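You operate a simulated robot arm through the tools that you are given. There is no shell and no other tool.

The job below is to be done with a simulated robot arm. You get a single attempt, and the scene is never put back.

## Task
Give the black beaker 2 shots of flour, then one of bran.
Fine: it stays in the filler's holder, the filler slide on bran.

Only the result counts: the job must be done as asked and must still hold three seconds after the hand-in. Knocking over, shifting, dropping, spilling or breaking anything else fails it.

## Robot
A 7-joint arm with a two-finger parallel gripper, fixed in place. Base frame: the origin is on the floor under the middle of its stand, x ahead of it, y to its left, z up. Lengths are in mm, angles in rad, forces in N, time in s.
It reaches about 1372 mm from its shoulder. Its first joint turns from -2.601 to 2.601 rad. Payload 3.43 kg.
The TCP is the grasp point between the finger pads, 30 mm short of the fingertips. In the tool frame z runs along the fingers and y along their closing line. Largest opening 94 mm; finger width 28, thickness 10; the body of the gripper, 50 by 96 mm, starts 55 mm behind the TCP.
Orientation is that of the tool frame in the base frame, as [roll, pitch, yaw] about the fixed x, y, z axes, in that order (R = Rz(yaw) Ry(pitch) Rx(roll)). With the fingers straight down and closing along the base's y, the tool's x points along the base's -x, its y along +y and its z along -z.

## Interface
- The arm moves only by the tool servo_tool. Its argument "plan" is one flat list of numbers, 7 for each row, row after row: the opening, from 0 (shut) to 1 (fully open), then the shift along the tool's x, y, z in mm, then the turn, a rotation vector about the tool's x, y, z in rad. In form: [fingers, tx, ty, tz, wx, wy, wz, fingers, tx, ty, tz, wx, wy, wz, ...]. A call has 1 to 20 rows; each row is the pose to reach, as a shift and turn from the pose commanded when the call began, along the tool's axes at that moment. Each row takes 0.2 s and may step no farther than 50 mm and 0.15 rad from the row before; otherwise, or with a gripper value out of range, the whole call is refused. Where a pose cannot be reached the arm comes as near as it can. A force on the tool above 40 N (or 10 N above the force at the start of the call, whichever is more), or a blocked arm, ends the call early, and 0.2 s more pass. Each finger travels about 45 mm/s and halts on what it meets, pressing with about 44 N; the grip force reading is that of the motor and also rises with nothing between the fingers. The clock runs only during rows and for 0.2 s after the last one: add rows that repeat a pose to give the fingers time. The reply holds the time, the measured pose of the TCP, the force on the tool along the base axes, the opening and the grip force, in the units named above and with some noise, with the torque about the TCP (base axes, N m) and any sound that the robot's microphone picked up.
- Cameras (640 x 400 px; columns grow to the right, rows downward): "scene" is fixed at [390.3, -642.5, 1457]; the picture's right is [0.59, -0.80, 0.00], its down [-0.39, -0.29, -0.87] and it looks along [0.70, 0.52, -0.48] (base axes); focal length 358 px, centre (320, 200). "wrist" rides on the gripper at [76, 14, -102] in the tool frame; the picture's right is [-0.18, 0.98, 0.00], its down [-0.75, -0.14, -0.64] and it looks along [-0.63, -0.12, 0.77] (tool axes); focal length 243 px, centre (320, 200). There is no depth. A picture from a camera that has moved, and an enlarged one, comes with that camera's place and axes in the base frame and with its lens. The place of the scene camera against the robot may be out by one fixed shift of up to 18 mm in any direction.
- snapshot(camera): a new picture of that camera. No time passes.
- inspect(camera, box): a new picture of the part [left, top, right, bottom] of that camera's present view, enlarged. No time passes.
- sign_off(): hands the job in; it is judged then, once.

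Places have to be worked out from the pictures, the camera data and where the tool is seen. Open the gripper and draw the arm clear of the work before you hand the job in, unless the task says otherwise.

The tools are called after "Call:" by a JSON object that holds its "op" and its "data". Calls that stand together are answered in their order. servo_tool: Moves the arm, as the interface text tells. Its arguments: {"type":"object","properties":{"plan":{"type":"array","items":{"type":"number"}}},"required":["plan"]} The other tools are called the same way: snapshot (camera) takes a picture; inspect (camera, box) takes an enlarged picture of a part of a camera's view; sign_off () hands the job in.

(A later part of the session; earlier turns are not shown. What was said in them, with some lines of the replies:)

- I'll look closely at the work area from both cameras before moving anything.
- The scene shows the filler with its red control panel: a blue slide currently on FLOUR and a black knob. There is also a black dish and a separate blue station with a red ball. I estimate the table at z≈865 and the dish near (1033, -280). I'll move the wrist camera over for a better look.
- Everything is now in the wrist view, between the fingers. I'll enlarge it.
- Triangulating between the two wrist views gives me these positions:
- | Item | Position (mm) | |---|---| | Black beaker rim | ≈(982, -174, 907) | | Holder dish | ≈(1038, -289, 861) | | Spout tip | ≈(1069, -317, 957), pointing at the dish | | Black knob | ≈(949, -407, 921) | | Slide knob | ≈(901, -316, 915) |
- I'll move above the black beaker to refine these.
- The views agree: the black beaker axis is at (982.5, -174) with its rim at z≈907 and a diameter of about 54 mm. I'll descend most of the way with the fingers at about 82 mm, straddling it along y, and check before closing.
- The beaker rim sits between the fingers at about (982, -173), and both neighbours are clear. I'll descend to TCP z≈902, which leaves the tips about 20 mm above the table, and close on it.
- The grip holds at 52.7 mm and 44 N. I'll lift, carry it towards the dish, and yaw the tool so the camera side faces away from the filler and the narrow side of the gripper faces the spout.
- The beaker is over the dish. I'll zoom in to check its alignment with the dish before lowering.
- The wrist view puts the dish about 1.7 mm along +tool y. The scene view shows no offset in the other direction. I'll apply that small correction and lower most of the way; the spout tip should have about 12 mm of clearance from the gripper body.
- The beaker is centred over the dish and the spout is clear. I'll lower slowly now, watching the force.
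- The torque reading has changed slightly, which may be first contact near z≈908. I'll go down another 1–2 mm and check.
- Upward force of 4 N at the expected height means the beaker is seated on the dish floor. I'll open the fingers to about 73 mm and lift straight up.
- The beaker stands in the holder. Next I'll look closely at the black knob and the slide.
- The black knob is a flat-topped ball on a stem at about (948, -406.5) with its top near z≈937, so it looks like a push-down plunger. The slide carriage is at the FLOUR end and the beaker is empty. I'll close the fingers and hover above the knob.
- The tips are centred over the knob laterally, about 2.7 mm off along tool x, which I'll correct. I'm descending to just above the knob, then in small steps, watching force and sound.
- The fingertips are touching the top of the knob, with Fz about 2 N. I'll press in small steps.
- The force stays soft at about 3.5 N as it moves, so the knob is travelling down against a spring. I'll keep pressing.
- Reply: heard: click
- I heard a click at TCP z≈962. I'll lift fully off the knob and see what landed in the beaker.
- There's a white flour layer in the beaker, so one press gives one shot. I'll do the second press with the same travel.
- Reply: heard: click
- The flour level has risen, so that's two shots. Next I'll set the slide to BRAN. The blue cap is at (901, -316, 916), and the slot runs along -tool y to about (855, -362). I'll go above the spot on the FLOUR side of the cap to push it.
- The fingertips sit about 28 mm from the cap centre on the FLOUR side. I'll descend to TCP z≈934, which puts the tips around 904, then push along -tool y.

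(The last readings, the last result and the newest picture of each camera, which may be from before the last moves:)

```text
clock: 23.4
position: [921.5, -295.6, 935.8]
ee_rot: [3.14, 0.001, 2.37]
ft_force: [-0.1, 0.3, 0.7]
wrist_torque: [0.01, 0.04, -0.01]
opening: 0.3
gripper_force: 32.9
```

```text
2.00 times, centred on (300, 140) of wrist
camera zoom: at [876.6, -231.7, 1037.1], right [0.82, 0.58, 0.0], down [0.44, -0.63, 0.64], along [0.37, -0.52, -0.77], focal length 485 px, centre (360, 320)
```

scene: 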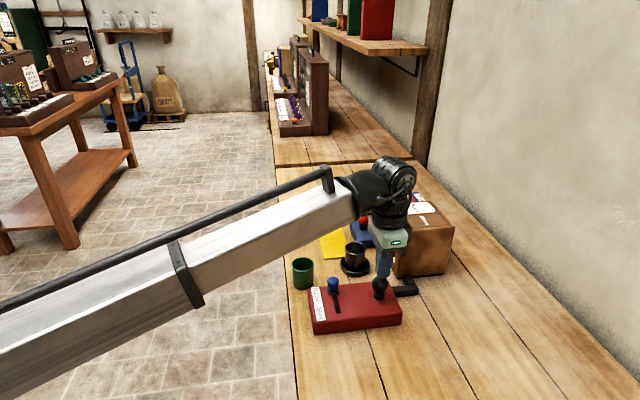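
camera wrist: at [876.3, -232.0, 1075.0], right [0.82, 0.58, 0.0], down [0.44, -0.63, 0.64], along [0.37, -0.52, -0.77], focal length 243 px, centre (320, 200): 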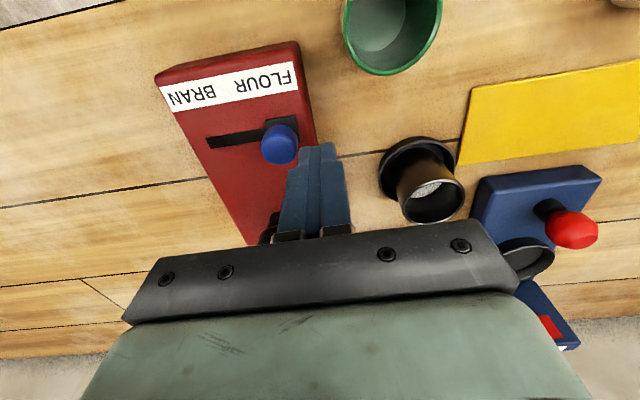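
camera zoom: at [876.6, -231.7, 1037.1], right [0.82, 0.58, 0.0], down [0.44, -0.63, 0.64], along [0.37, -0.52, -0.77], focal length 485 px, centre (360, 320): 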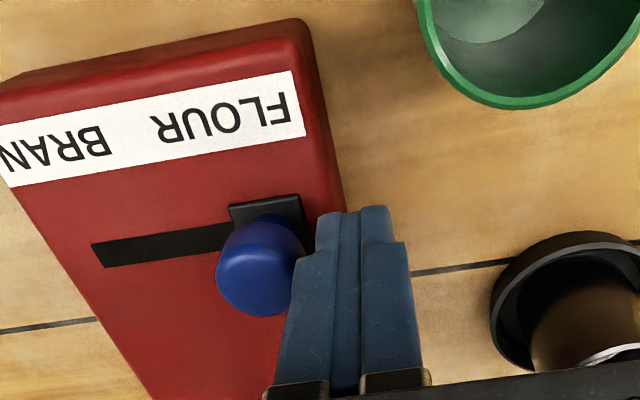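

The closed fingertips are level with the cap on its FLOUR side and clear of the panel. I'll push 35 mm first and check.

Call:
{"op": "servo_tool", "data": {"plan": [0, 0, -5, 0, 0, 0, 0, 0, 0, -12, 0, 0, 0, 0, 0, 0, -20, 0, 0, 0, 0, 0, 0, -28, 0, 0, 0, 0, 0, 0, -35, 0, 0, 0, 0, 0, 0, -35, 0, 0, 0, 0]}}

Call:
{"op": "inspect", "data": {"camera": "scene", "box": [290, 240, 400, 330]}}

Call:
{"op": "inspect", "data": {"camera": "wrist", "box": [180, 40, 400, 240]}}

```text
clock: 24.8
position: [897.0, -320.1, 936.6]
ee_rot: [-3.141, 0.002, 2.373]
ft_force: [0.1, -0.5, 0.2]
wrist_torque: [0.01, -0.01, 0.01]
opening: 0.0
gripper_force: 33.1
```

```text
4.44 times, centred on (345, 285) of scene
camera zoom: at [390.3, -642.5, 1457.0], right [0.59, -0.8, 0.0], down [-0.39, -0.29, -0.87], along [0.7, 0.52, -0.48], focal length 1591 px, centre (209, -178)
```

zoom: 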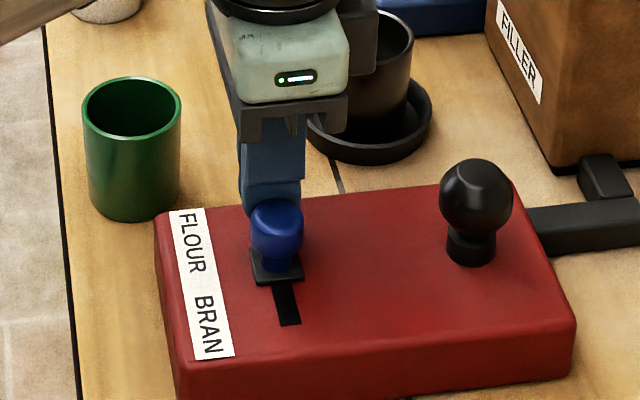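

```text
2.00 times, centred on (290, 140) of wrist
camera zoom: at [852.2, -256.8, 1038.3], right [0.82, 0.58, 0.0], down [0.44, -0.63, 0.64], along [0.37, -0.52, -0.77], focal length 485 px, centre (380, 320)
```

zoom: 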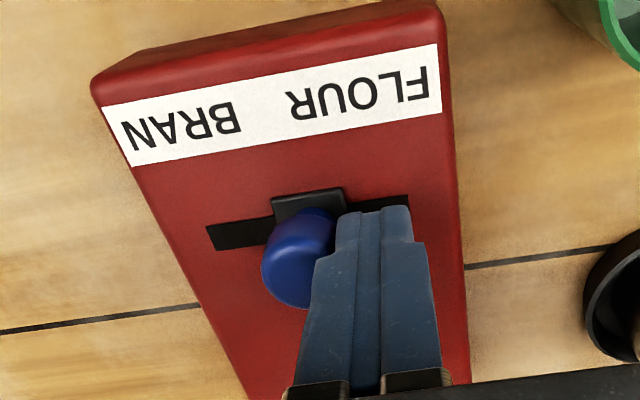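

The slide is moving freely and is about halfway along the slot. I'll push on towards the BRAN end.

Call:
{"op": "servo_tool", "data": {"plan": [0, 0, -8, 0, 0, 0, 0, 0, 0, -16, 0, 0, 0, 0, 0, 0, -22, 0, 0, 0, 0, 0, 0, -22, 0, 0, 0, 0]}}

Call:
{"op": "inspect", "data": {"camera": "scene", "box": [290, 240, 400, 330]}}

Call:
{"op": "inspect", "data": {"camera": "wrist", "box": [180, 40, 400, 240]}}

```text
clock: 25.8
position: [882.5, -335.9, 935.7]
ee_rot: [3.14, -0.001, 2.371]
ft_force: [0.4, -0.1, -0.6]
wrist_torque: [0.03, -0.03, 0.03]
opening: 0.0
gripper_force: 32.8
```

```text
4.44 times, centred on (345, 285) of scene
camera zoom: at [390.3, -642.5, 1457.0], right [0.59, -0.8, 0.0], down [-0.39, -0.29, -0.87], along [0.7, 0.52, -0.48], focal length 1591 px, centre (209, -178)
```

zoom: 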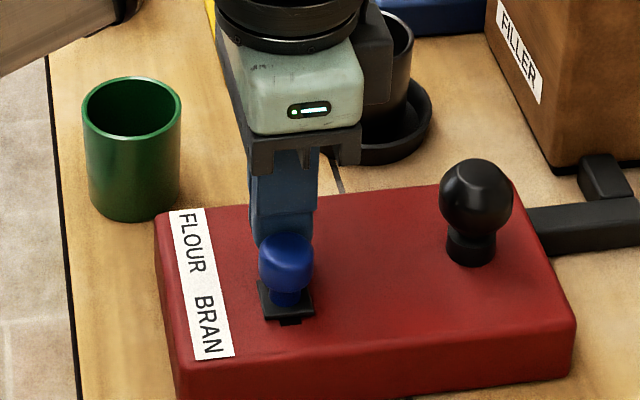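

```text
2.00 times, centred on (290, 140) of wrist
camera zoom: at [837.7, -273.2, 1038.4], right [0.82, 0.58, 0.0], down [0.44, -0.63, 0.64], along [0.37, -0.52, -0.77], focal length 485 px, centre (380, 320)
```

zoom: 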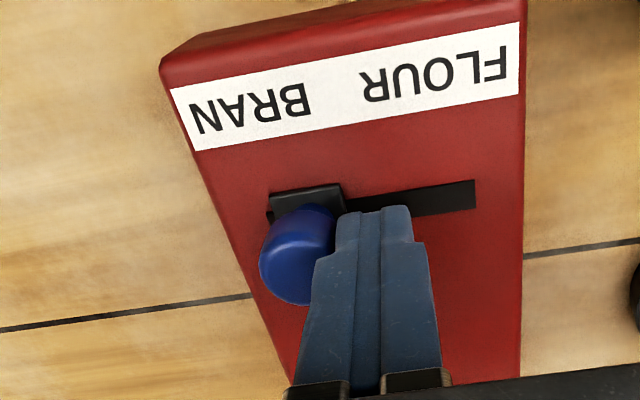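

The carriage is nearly at the BRAN end, with a sliver of slot still showing. I'll push in small steps until I feel the end stop.

Call:
{"op": "servo_tool", "data": {"plan": [0, 0, -2, 0, 0, 0, 0, 0, 0, -4, 0, 0, 0, 0, 0, 0, -4, 0, 0, 0, 0]}}

Call:
{"op": "inspect", "data": {"camera": "wrist", "box": [180, 40, 400, 240]}}

Call:
{"op": "inspect", "data": {"camera": "scene", "box": [290, 240, 400, 330]}}

```text
clock: 26.6
position: [879.6, -339.0, 936.2]
ee_rot: [-3.141, 0.0, 2.372]
ft_force: [0.2, 0.5, 0.3]
wrist_torque: [-0.01, -0.04, 0.02]
opening: 0.1
gripper_force: 32.9
```

```text
2.00 times, centred on (290, 140) of wrist
camera zoom: at [834.4, -275.3, 1038.0], right [0.82, 0.58, 0.0], down [0.44, -0.63, 0.64], along [0.37, -0.52, -0.77], focal length 485 px, centre (380, 320)
```

zoom: 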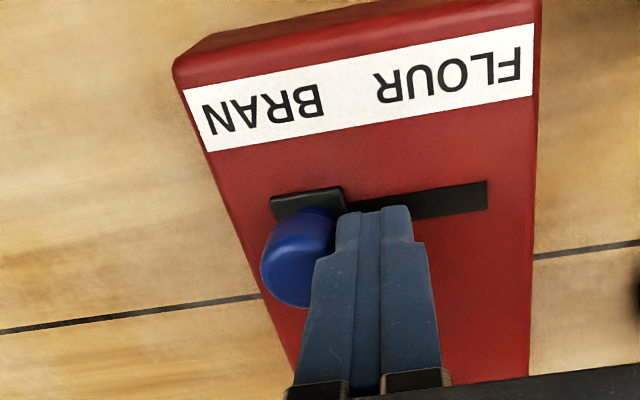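

```text
4.44 times, centred on (345, 285) of scene
camera zoom: at [390.3, -642.5, 1457.0], right [0.59, -0.8, 0.0], down [-0.39, -0.29, -0.87], along [0.7, 0.52, -0.48], focal length 1591 px, centre (209, -178)
```

zoom: 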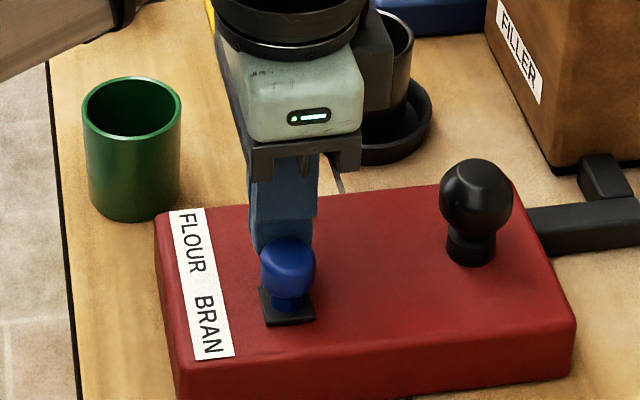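

The plate now covers the slot end on the BRAN side. I'll nudge a little further to find the stop.

Call:
{"op": "servo_tool", "data": {"plan": [0, 0, -2, 0, 0, 0, 0, 0, 0, -3, 0, 0, 0, 0]}}

Call:
{"op": "servo_tool", "data": {"plan": [0, 0, -1.5, 0, 0, 0, 0, 0, 0, -3, 0, 0, 0, 0]}}

Call:
{"op": "inspect", "data": {"camera": "wrist", "box": [180, 40, 400, 240]}}

```text
clock: 27.2
position: [876.8, -341.3, 935.8]
ee_rot: [3.141, -0.001, 2.372]
ft_force: [-0.5, 0.5, 0.1]
wrist_torque: [0.03, 0.04, -0.03]
opening: 0.0
gripper_force: 33.4
```

```text
clock: 27.8
position: [874.2, -343.3, 936.8]
ee_rot: [3.141, -0.001, 2.372]
ft_force: [0.4, 0.6, 1.7]
wrist_torque: [0.01, 0.01, 0.01]
opening: 0.3
gripper_force: 33.0
```

```text
2.00 times, centred on (290, 140) of wrist
camera zoom: at [829.5, -279.8, 1038.3], right [0.82, 0.58, 0.0], down [0.44, -0.63, 0.64], along [0.37, -0.52, -0.77], focal length 485 px, centre (380, 320)
```

zoom: 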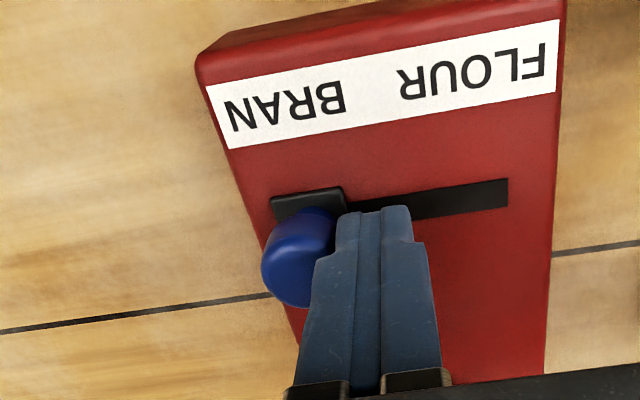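

There's still no stop felt. I'll check that the panel itself hasn't shifted and look at where the carriage is.

Call:
{"op": "inspect", "data": {"camera": "scene", "box": [290, 240, 400, 330]}}

Call:
{"op": "snapshot", "data": {"camera": "wrist"}}

```text
4.44 times, centred on (345, 285) of scene
camera zoom: at [390.3, -642.5, 1457.0], right [0.59, -0.8, 0.0], down [-0.39, -0.29, -0.87], along [0.7, 0.52, -0.48], focal length 1591 px, centre (209, -178)
```

zoom: 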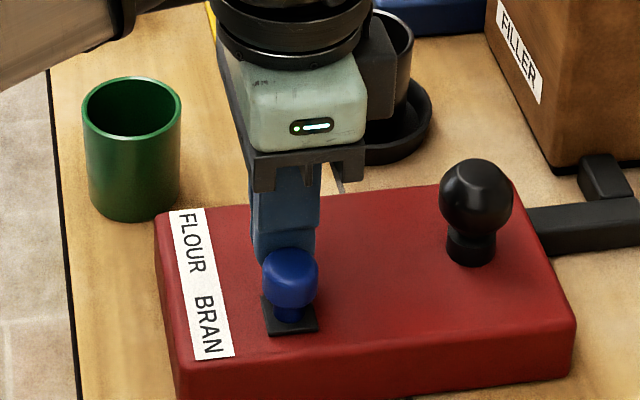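

```text
taken
camera wrist: at [829.5, -279.8, 1038.3], right [0.82, 0.58, 0.0], down [0.44, -0.63, 0.64], along [0.37, -0.52, -0.77], focal length 243 px, centre (320, 200)
```

wrist: 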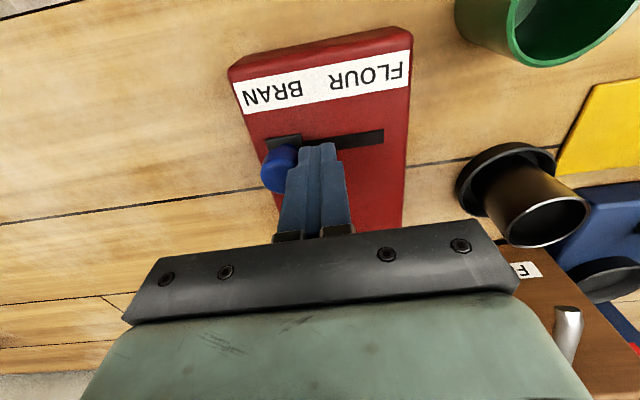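

The panel hasn't moved, and the carriage is now symmetric with its starting place at the FLOUR end. I'll try one more gentle millimetre or two to feel for the stop.

Call:
{"op": "servo_tool", "data": {"plan": [0, 0, -1, 0, 0, 0, 0, 0, 0, -1.5, 0, 0, 0, 0]}}

Call:
{"op": "inspect", "data": {"camera": "scene", "box": [290, 240, 400, 330]}}

```text
clock: 28.4
position: [874.0, -342.7, 936.1]
ee_rot: [3.14, 0.0, 2.371]
ft_force: [5.7, 5.6, 2.2]
wrist_torque: [0.14, -0.15, -0.03]
opening: 0.0
gripper_force: 32.8
```

```text
4.44 times, centred on (345, 285) of scene
camera zoom: at [390.3, -642.5, 1457.0], right [0.59, -0.8, 0.0], down [-0.39, -0.29, -0.87], along [0.7, 0.52, -0.48], focal length 1591 px, centre (209, -178)
```

zoom: 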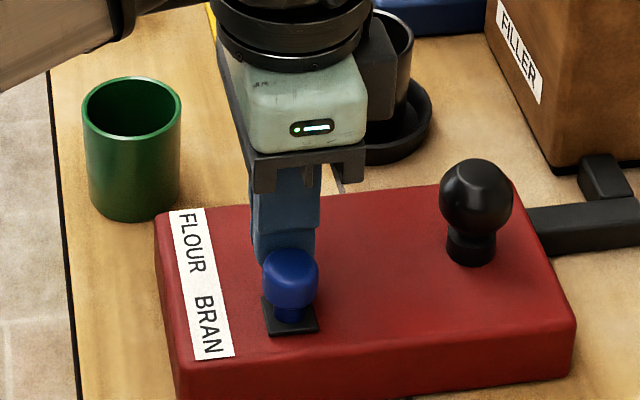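

The stop is reached at about 8 N, so the slide is on BRAN. I'll back off, lift, and return above the black knob.

Call:
{"op": "servo_tool", "data": {"plan": [0, 0, 8, 0, 0, 0, 0, 0, 0, 8, -25, 0, 0, 0, 0, 0, 8, -44, 0, 0, 0, 0, -33, 8, -44, 0, 0, 0, 0, -66, 8, -44, 0, 0, 0, 0, -97.8, 7.7, -44, 0, 0, 0, 0, -97.8, 7.7, -44, 0, 0, 0]}}

Call:
{"op": "snapshot", "data": {"camera": "wrist"}}

Call:
{"op": "inspect", "data": {"camera": "scene", "box": [290, 220, 420, 330]}}

Call:
{"op": "inspect", "data": {"camera": "wrist", "box": [430, 0, 600, 120]}}

```text
clock: 30.0
position: [948.5, -405.8, 978.8]
ee_rot: [-3.141, 0.001, 2.371]
ft_force: [-0.9, -0.2, 0.4]
wrist_torque: [0.01, 0.0, -0.01]
opening: 0.2
gripper_force: 32.6
```

```text
taken
camera wrist: at [903.2, -343.1, 1081.0], right [0.82, 0.58, 0.0], down [0.44, -0.63, 0.64], along [0.37, -0.52, -0.77], focal length 243 px, centre (320, 200)
```

wrist: 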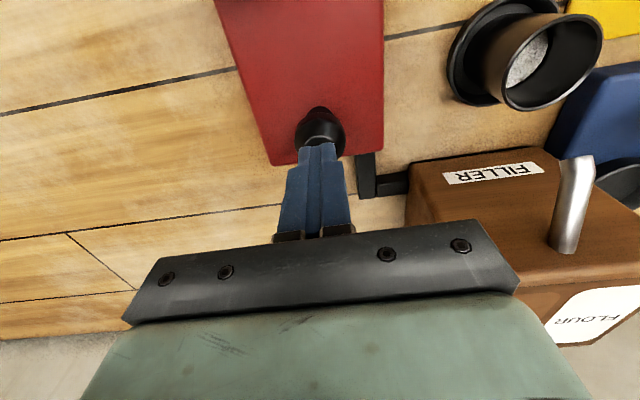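

```text
3.64 times, centred on (355, 275) of scene
camera zoom: at [390.3, -642.5, 1457.0], right [0.59, -0.8, 0.0], down [-0.39, -0.29, -0.87], along [0.7, 0.52, -0.48], focal length 1302 px, centre (193, -73)
```

zoom: 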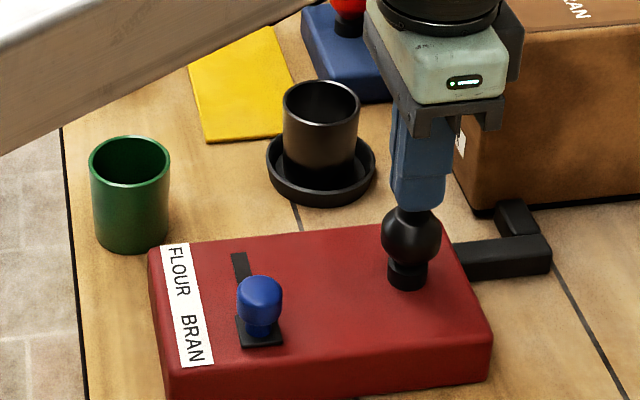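

```text
3.33 times, centred on (515, 60) of wrist
camera zoom: at [903.2, -343.1, 1081.0], right [0.82, 0.58, 0.0], down [0.44, -0.63, 0.64], along [0.37, -0.52, -0.77], focal length 809 px, centre (-330, 667)
```

zoom: 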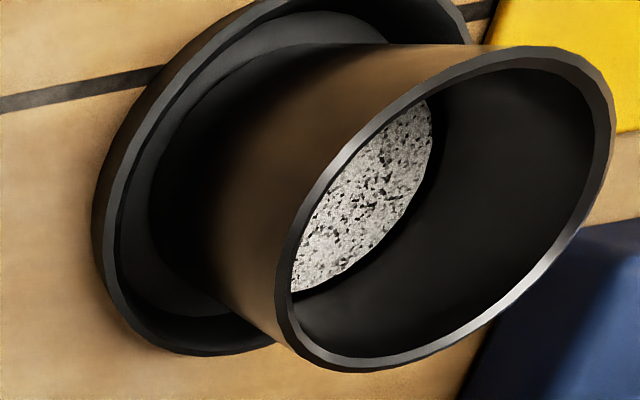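

The slide sits at the BRAN end, the beaker holds two shots of flour, and the tips are over the knob again. I'll do one press for bran.

Call:
{"op": "servo_tool", "data": {"plan": [0, 0, 0, 8, 0, 0, 0, 0, 0, 0, 14, 0, 0, 0, 0, 0, 0, 20, 0, 0, 0, 0, 0, 0, 20, 0, 0, 0]}}

Call:
{"op": "servo_tool", "data": {"plan": [0, 0, 0, -10, 0, 0, 0, 0, 0, 0, -20, 0, 0, 0, 0, 0, 0, -20, 0, 0, 0]}}

Call:
{"op": "inspect", "data": {"camera": "wrist", "box": [430, 0, 600, 120]}}

Call:
{"op": "inspect", "data": {"camera": "scene", "box": [290, 220, 420, 330]}}

```text
clock: 31.0
position: [948.3, -406.5, 960.6]
ee_rot: [3.141, 0.002, 2.374]
ft_force: [-1.4, 2.1, 5.1]
wrist_torque: [0.06, 0.04, -0.02]
opening: 0.1
gripper_force: 32.7
heard: click
```

```text
clock: 31.8
position: [948.3, -406.3, 980.5]
ee_rot: [3.141, -0.001, 2.372]
ft_force: [-0.7, -0.8, -0.1]
wrist_torque: [-0.03, -0.03, 0.02]
opening: 0.2
gripper_force: 33.1
```

```text
3.33 times, centred on (515, 60) of wrist
camera zoom: at [903.9, -344.1, 1082.0], right [0.82, 0.58, 0.0], down [0.44, -0.63, 0.64], along [0.37, -0.52, -0.77], focal length 809 px, centre (-330, 667)
```

zoom: 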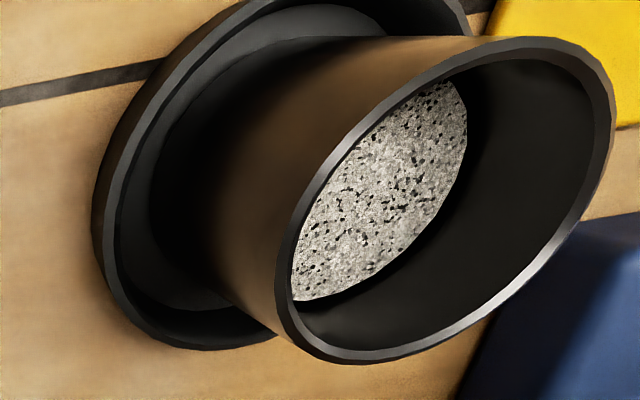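

```text
3.64 times, centred on (355, 275) of scene
camera zoom: at [390.3, -642.5, 1457.0], right [0.59, -0.8, 0.0], down [-0.39, -0.29, -0.87], along [0.7, 0.52, -0.48], focal length 1302 px, centre (193, -73)
```

zoom: 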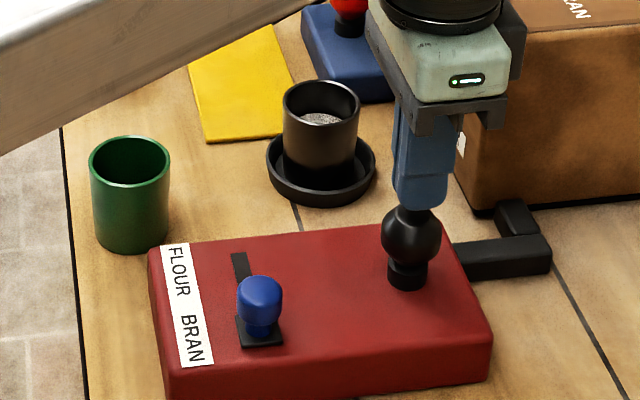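

I heard one click and the level rose again. I'll lift away and look straight into the beaker to judge what was added.

Call:
{"op": "servo_tool", "data": {"plan": [0, 0, 0, -20, 0, 0, 0, 0, 20, 20, -50, 0, 0, 0, 0, 50, 50, -70, 0, 0, 0, 0, 70, 85, -70, 0, 0, 0, 0, 70, 120, -70, 0, 0, 0, 0, 70, 145, -70, 0, 0, 0, 0, 70, 145, -70, 0, 0, 0]}}

Call:
{"op": "snapshot", "data": {"camera": "wrist"}}

Call:
{"op": "snapshot", "data": {"camera": "scene"}}

```text
clock: 33.4
position: [997.9, -253.9, 1048.1]
ee_rot: [-3.141, 0.001, 2.373]
ft_force: [-0.2, 0.0, 0.6]
wrist_torque: [0.04, 0.03, 0.01]
opening: 0.3
gripper_force: 32.6
```

```text
taken
camera wrist: at [953.4, -190.8, 1150.9], right [0.82, 0.58, 0.0], down [0.44, -0.63, 0.64], along [0.37, -0.52, -0.77], focal length 243 px, centre (320, 200)
```

wrist: 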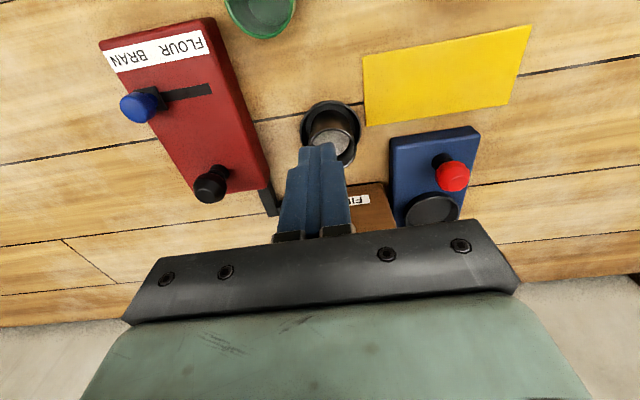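

```text
taken
```

scene: 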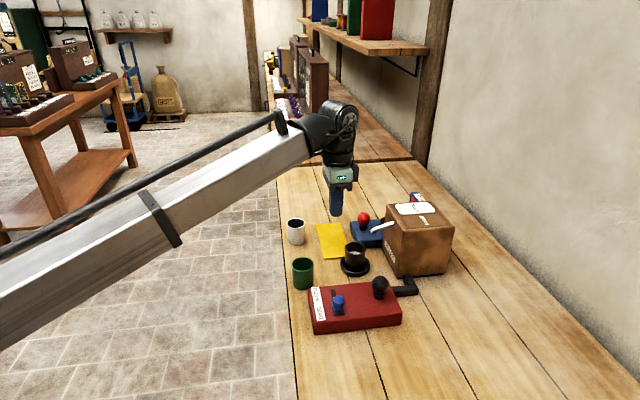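

Call:
{"op": "inspect", "data": {"camera": "wrist", "box": [290, 90, 370, 170]}}

Call:
{"op": "inspect", "data": {"camera": "scene", "box": [335, 230, 375, 280]}}

Call:
{"op": "inspect", "data": {"camera": "scene", "box": [350, 180, 460, 290]}}

```text
5.00 times, centred on (330, 130) of wrist
camera zoom: at [953.4, -190.8, 1150.9], right [0.82, 0.58, 0.0], down [0.44, -0.63, 0.64], along [0.37, -0.52, -0.77], focal length 1213 px, centre (270, 550)
```

zoom: 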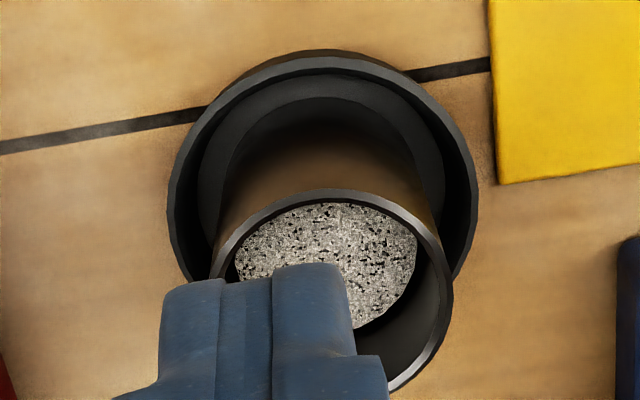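

```text
8.00 times, centred on (355, 255) of scene
camera zoom: at [390.3, -642.5, 1457.0], right [0.59, -0.8, 0.0], down [-0.39, -0.29, -0.87], along [0.7, 0.52, -0.48], focal length 2864 px, centre (40, -240)
```

zoom: 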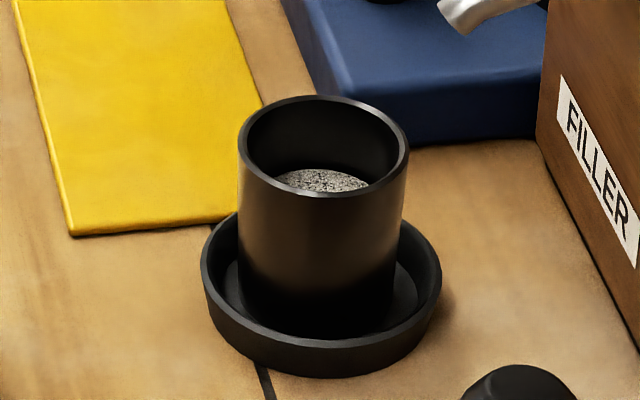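

```text
3.64 times, centred on (405, 235) of scene
camera zoom: at [390.3, -642.5, 1457.0], right [0.59, -0.8, 0.0], down [-0.39, -0.29, -0.87], along [0.7, 0.52, -0.48], focal length 1302 px, centre (11, 73)
```

zoom: 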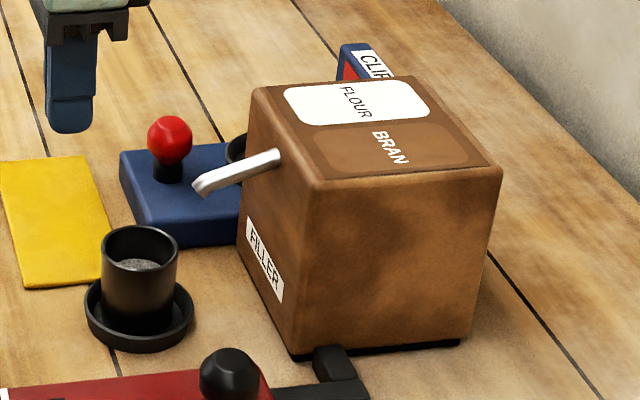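

The beaker is upright in the holder with the level up again, and the slide is at the BRAN end. I'll open the gripper while drawing the arm up and back, then do a final check.

Call:
{"op": "servo_tool", "data": {"plan": [0, 0, 0, -40, 0, 0, 0, 0.3, 15, 1, -80, 0, 0, 0, 0.6, 45, 2, -110, 0, 0, 0, 1, 85, 4, -120, 0, 0, 0, 1, 120, 5, -120, 0, 0, 0, 1, 142, 6, -120, 0, 0, 0, 1, 142, 6, -120, 0, 0, 0, 1, 142, 6, -120, 0, 0, 0]}}

Call:
{"op": "snapshot", "data": {"camera": "wrist"}}

Call:
{"op": "inspect", "data": {"camera": "wrist", "box": [270, 30, 370, 130]}}

Call:
{"op": "snapshot", "data": {"camera": "scene"}}

Call:
{"op": "inspect", "data": {"camera": "scene", "box": [270, 180, 470, 340]}}

```text
clock: 35.2
position: [898.9, -149.4, 1170.1]
ee_rot: [-3.14, 0.0, 2.373]
ft_force: [0.1, 0.5, -0.2]
wrist_torque: [0.03, -0.02, 0.01]
opening: 94.0
gripper_force: 0.1
```

```text
taken
camera wrist: at [855.1, -87.1, 1272.2], right [0.82, 0.58, 0.0], down [0.44, -0.63, 0.64], along [0.37, -0.52, -0.77], focal length 243 px, centre (320, 200)
```

wrist: 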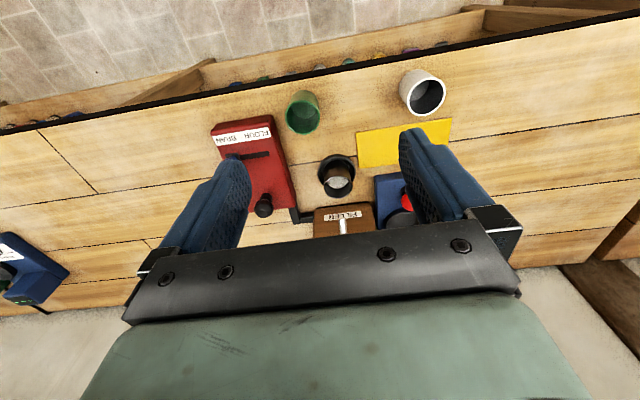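

```text
4.00 times, centred on (320, 80) of wrist
camera zoom: at [855.1, -87.1, 1272.2], right [0.82, 0.58, 0.0], down [0.44, -0.63, 0.64], along [0.37, -0.52, -0.77], focal length 970 px, centre (320, 680)
```

zoom: 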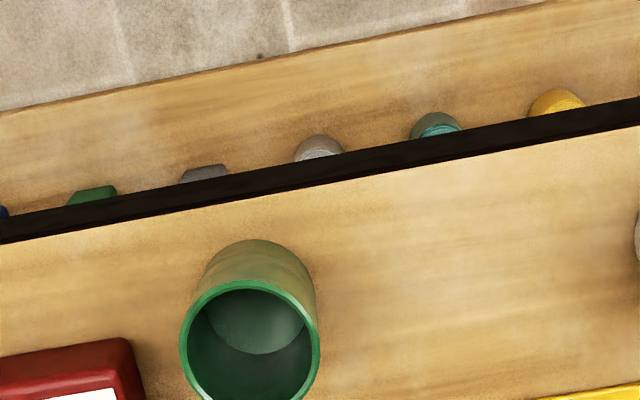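

```text
taken
```

scene: 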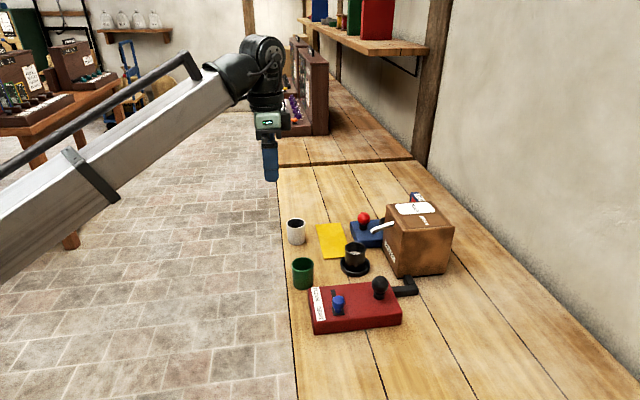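

```text
2.50 times, centred on (370, 260) of scene
camera zoom: at [390.3, -642.5, 1457.0], right [0.59, -0.8, 0.0], down [-0.39, -0.29, -0.87], along [0.7, 0.52, -0.48], focal length 895 px, centre (195, 50)
```

zoom: 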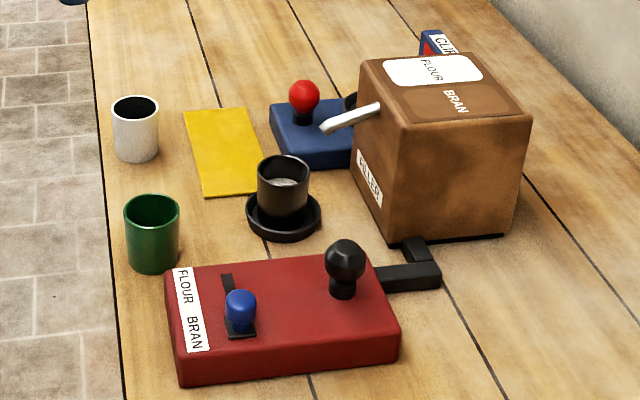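

Everything else is where it started. I'll take one last look into the beaker and at the slide before handing in.

Call:
{"op": "inspect", "data": {"camera": "wrist", "box": [310, 145, 365, 205]}}

Call:
{"op": "inspect", "data": {"camera": "scene", "box": [300, 270, 420, 340]}}

```text
6.67 times, centred on (338, 175) of wrist
camera zoom: at [855.1, -87.1, 1272.2], right [0.82, 0.58, 0.0], down [0.44, -0.63, 0.64], along [0.37, -0.52, -0.77], focal length 1618 px, centre (203, 367)
```

zoom: 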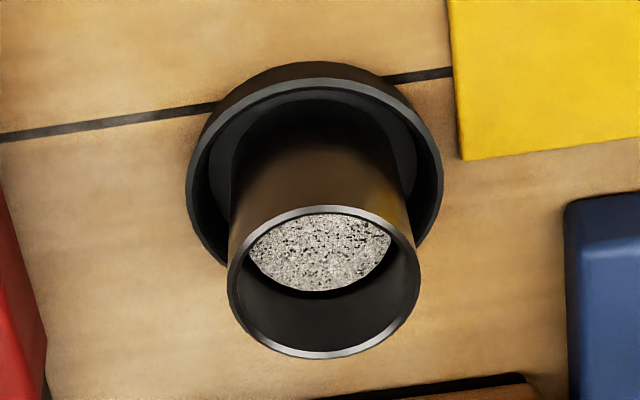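

```text
5.33 times, centred on (360, 305) of scene
camera zoom: at [390.3, -642.5, 1457.0], right [0.59, -0.8, 0.0], down [-0.39, -0.29, -0.87], along [0.7, 0.52, -0.48], focal length 1909 px, centre (107, -360)
```

zoom: 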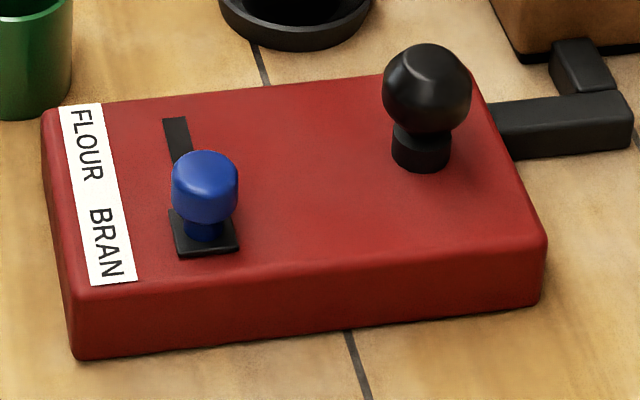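

The beaker is upright in the filler's holder after three presses with one click each: two with the slide on FLOUR, then one on BRAN. I can't tell bran from flour by the colour in the beaker, but the slide was at its BRAN stop for the third press and is still there. The arm is clear and the gripper open, so I'm handing in.

Call:
{"op": "sign_off", "data": {}}

```text
The job is handed in.
```

I gave the black beaker two shots of flour and then one of bran, and handed the job in. I don't have the verdict.

- **Shots:** the knob clicked once per press, and the level in the beaker rose each time. The first two presses were with the slide on flour, the third with it on bran.
- **Final state:** the black beaker stands upright in the filler's holder and the slide is against its bran stop. The arm is clear with the gripper open. In the last pictures nothing else had moved or spilled.
- **Not confirmed:** the contents look like the same grey speckle throughout, so I couldn't confirm the third shot was bran by its colour. I'm relying on the slide being at the bran stop for that press.
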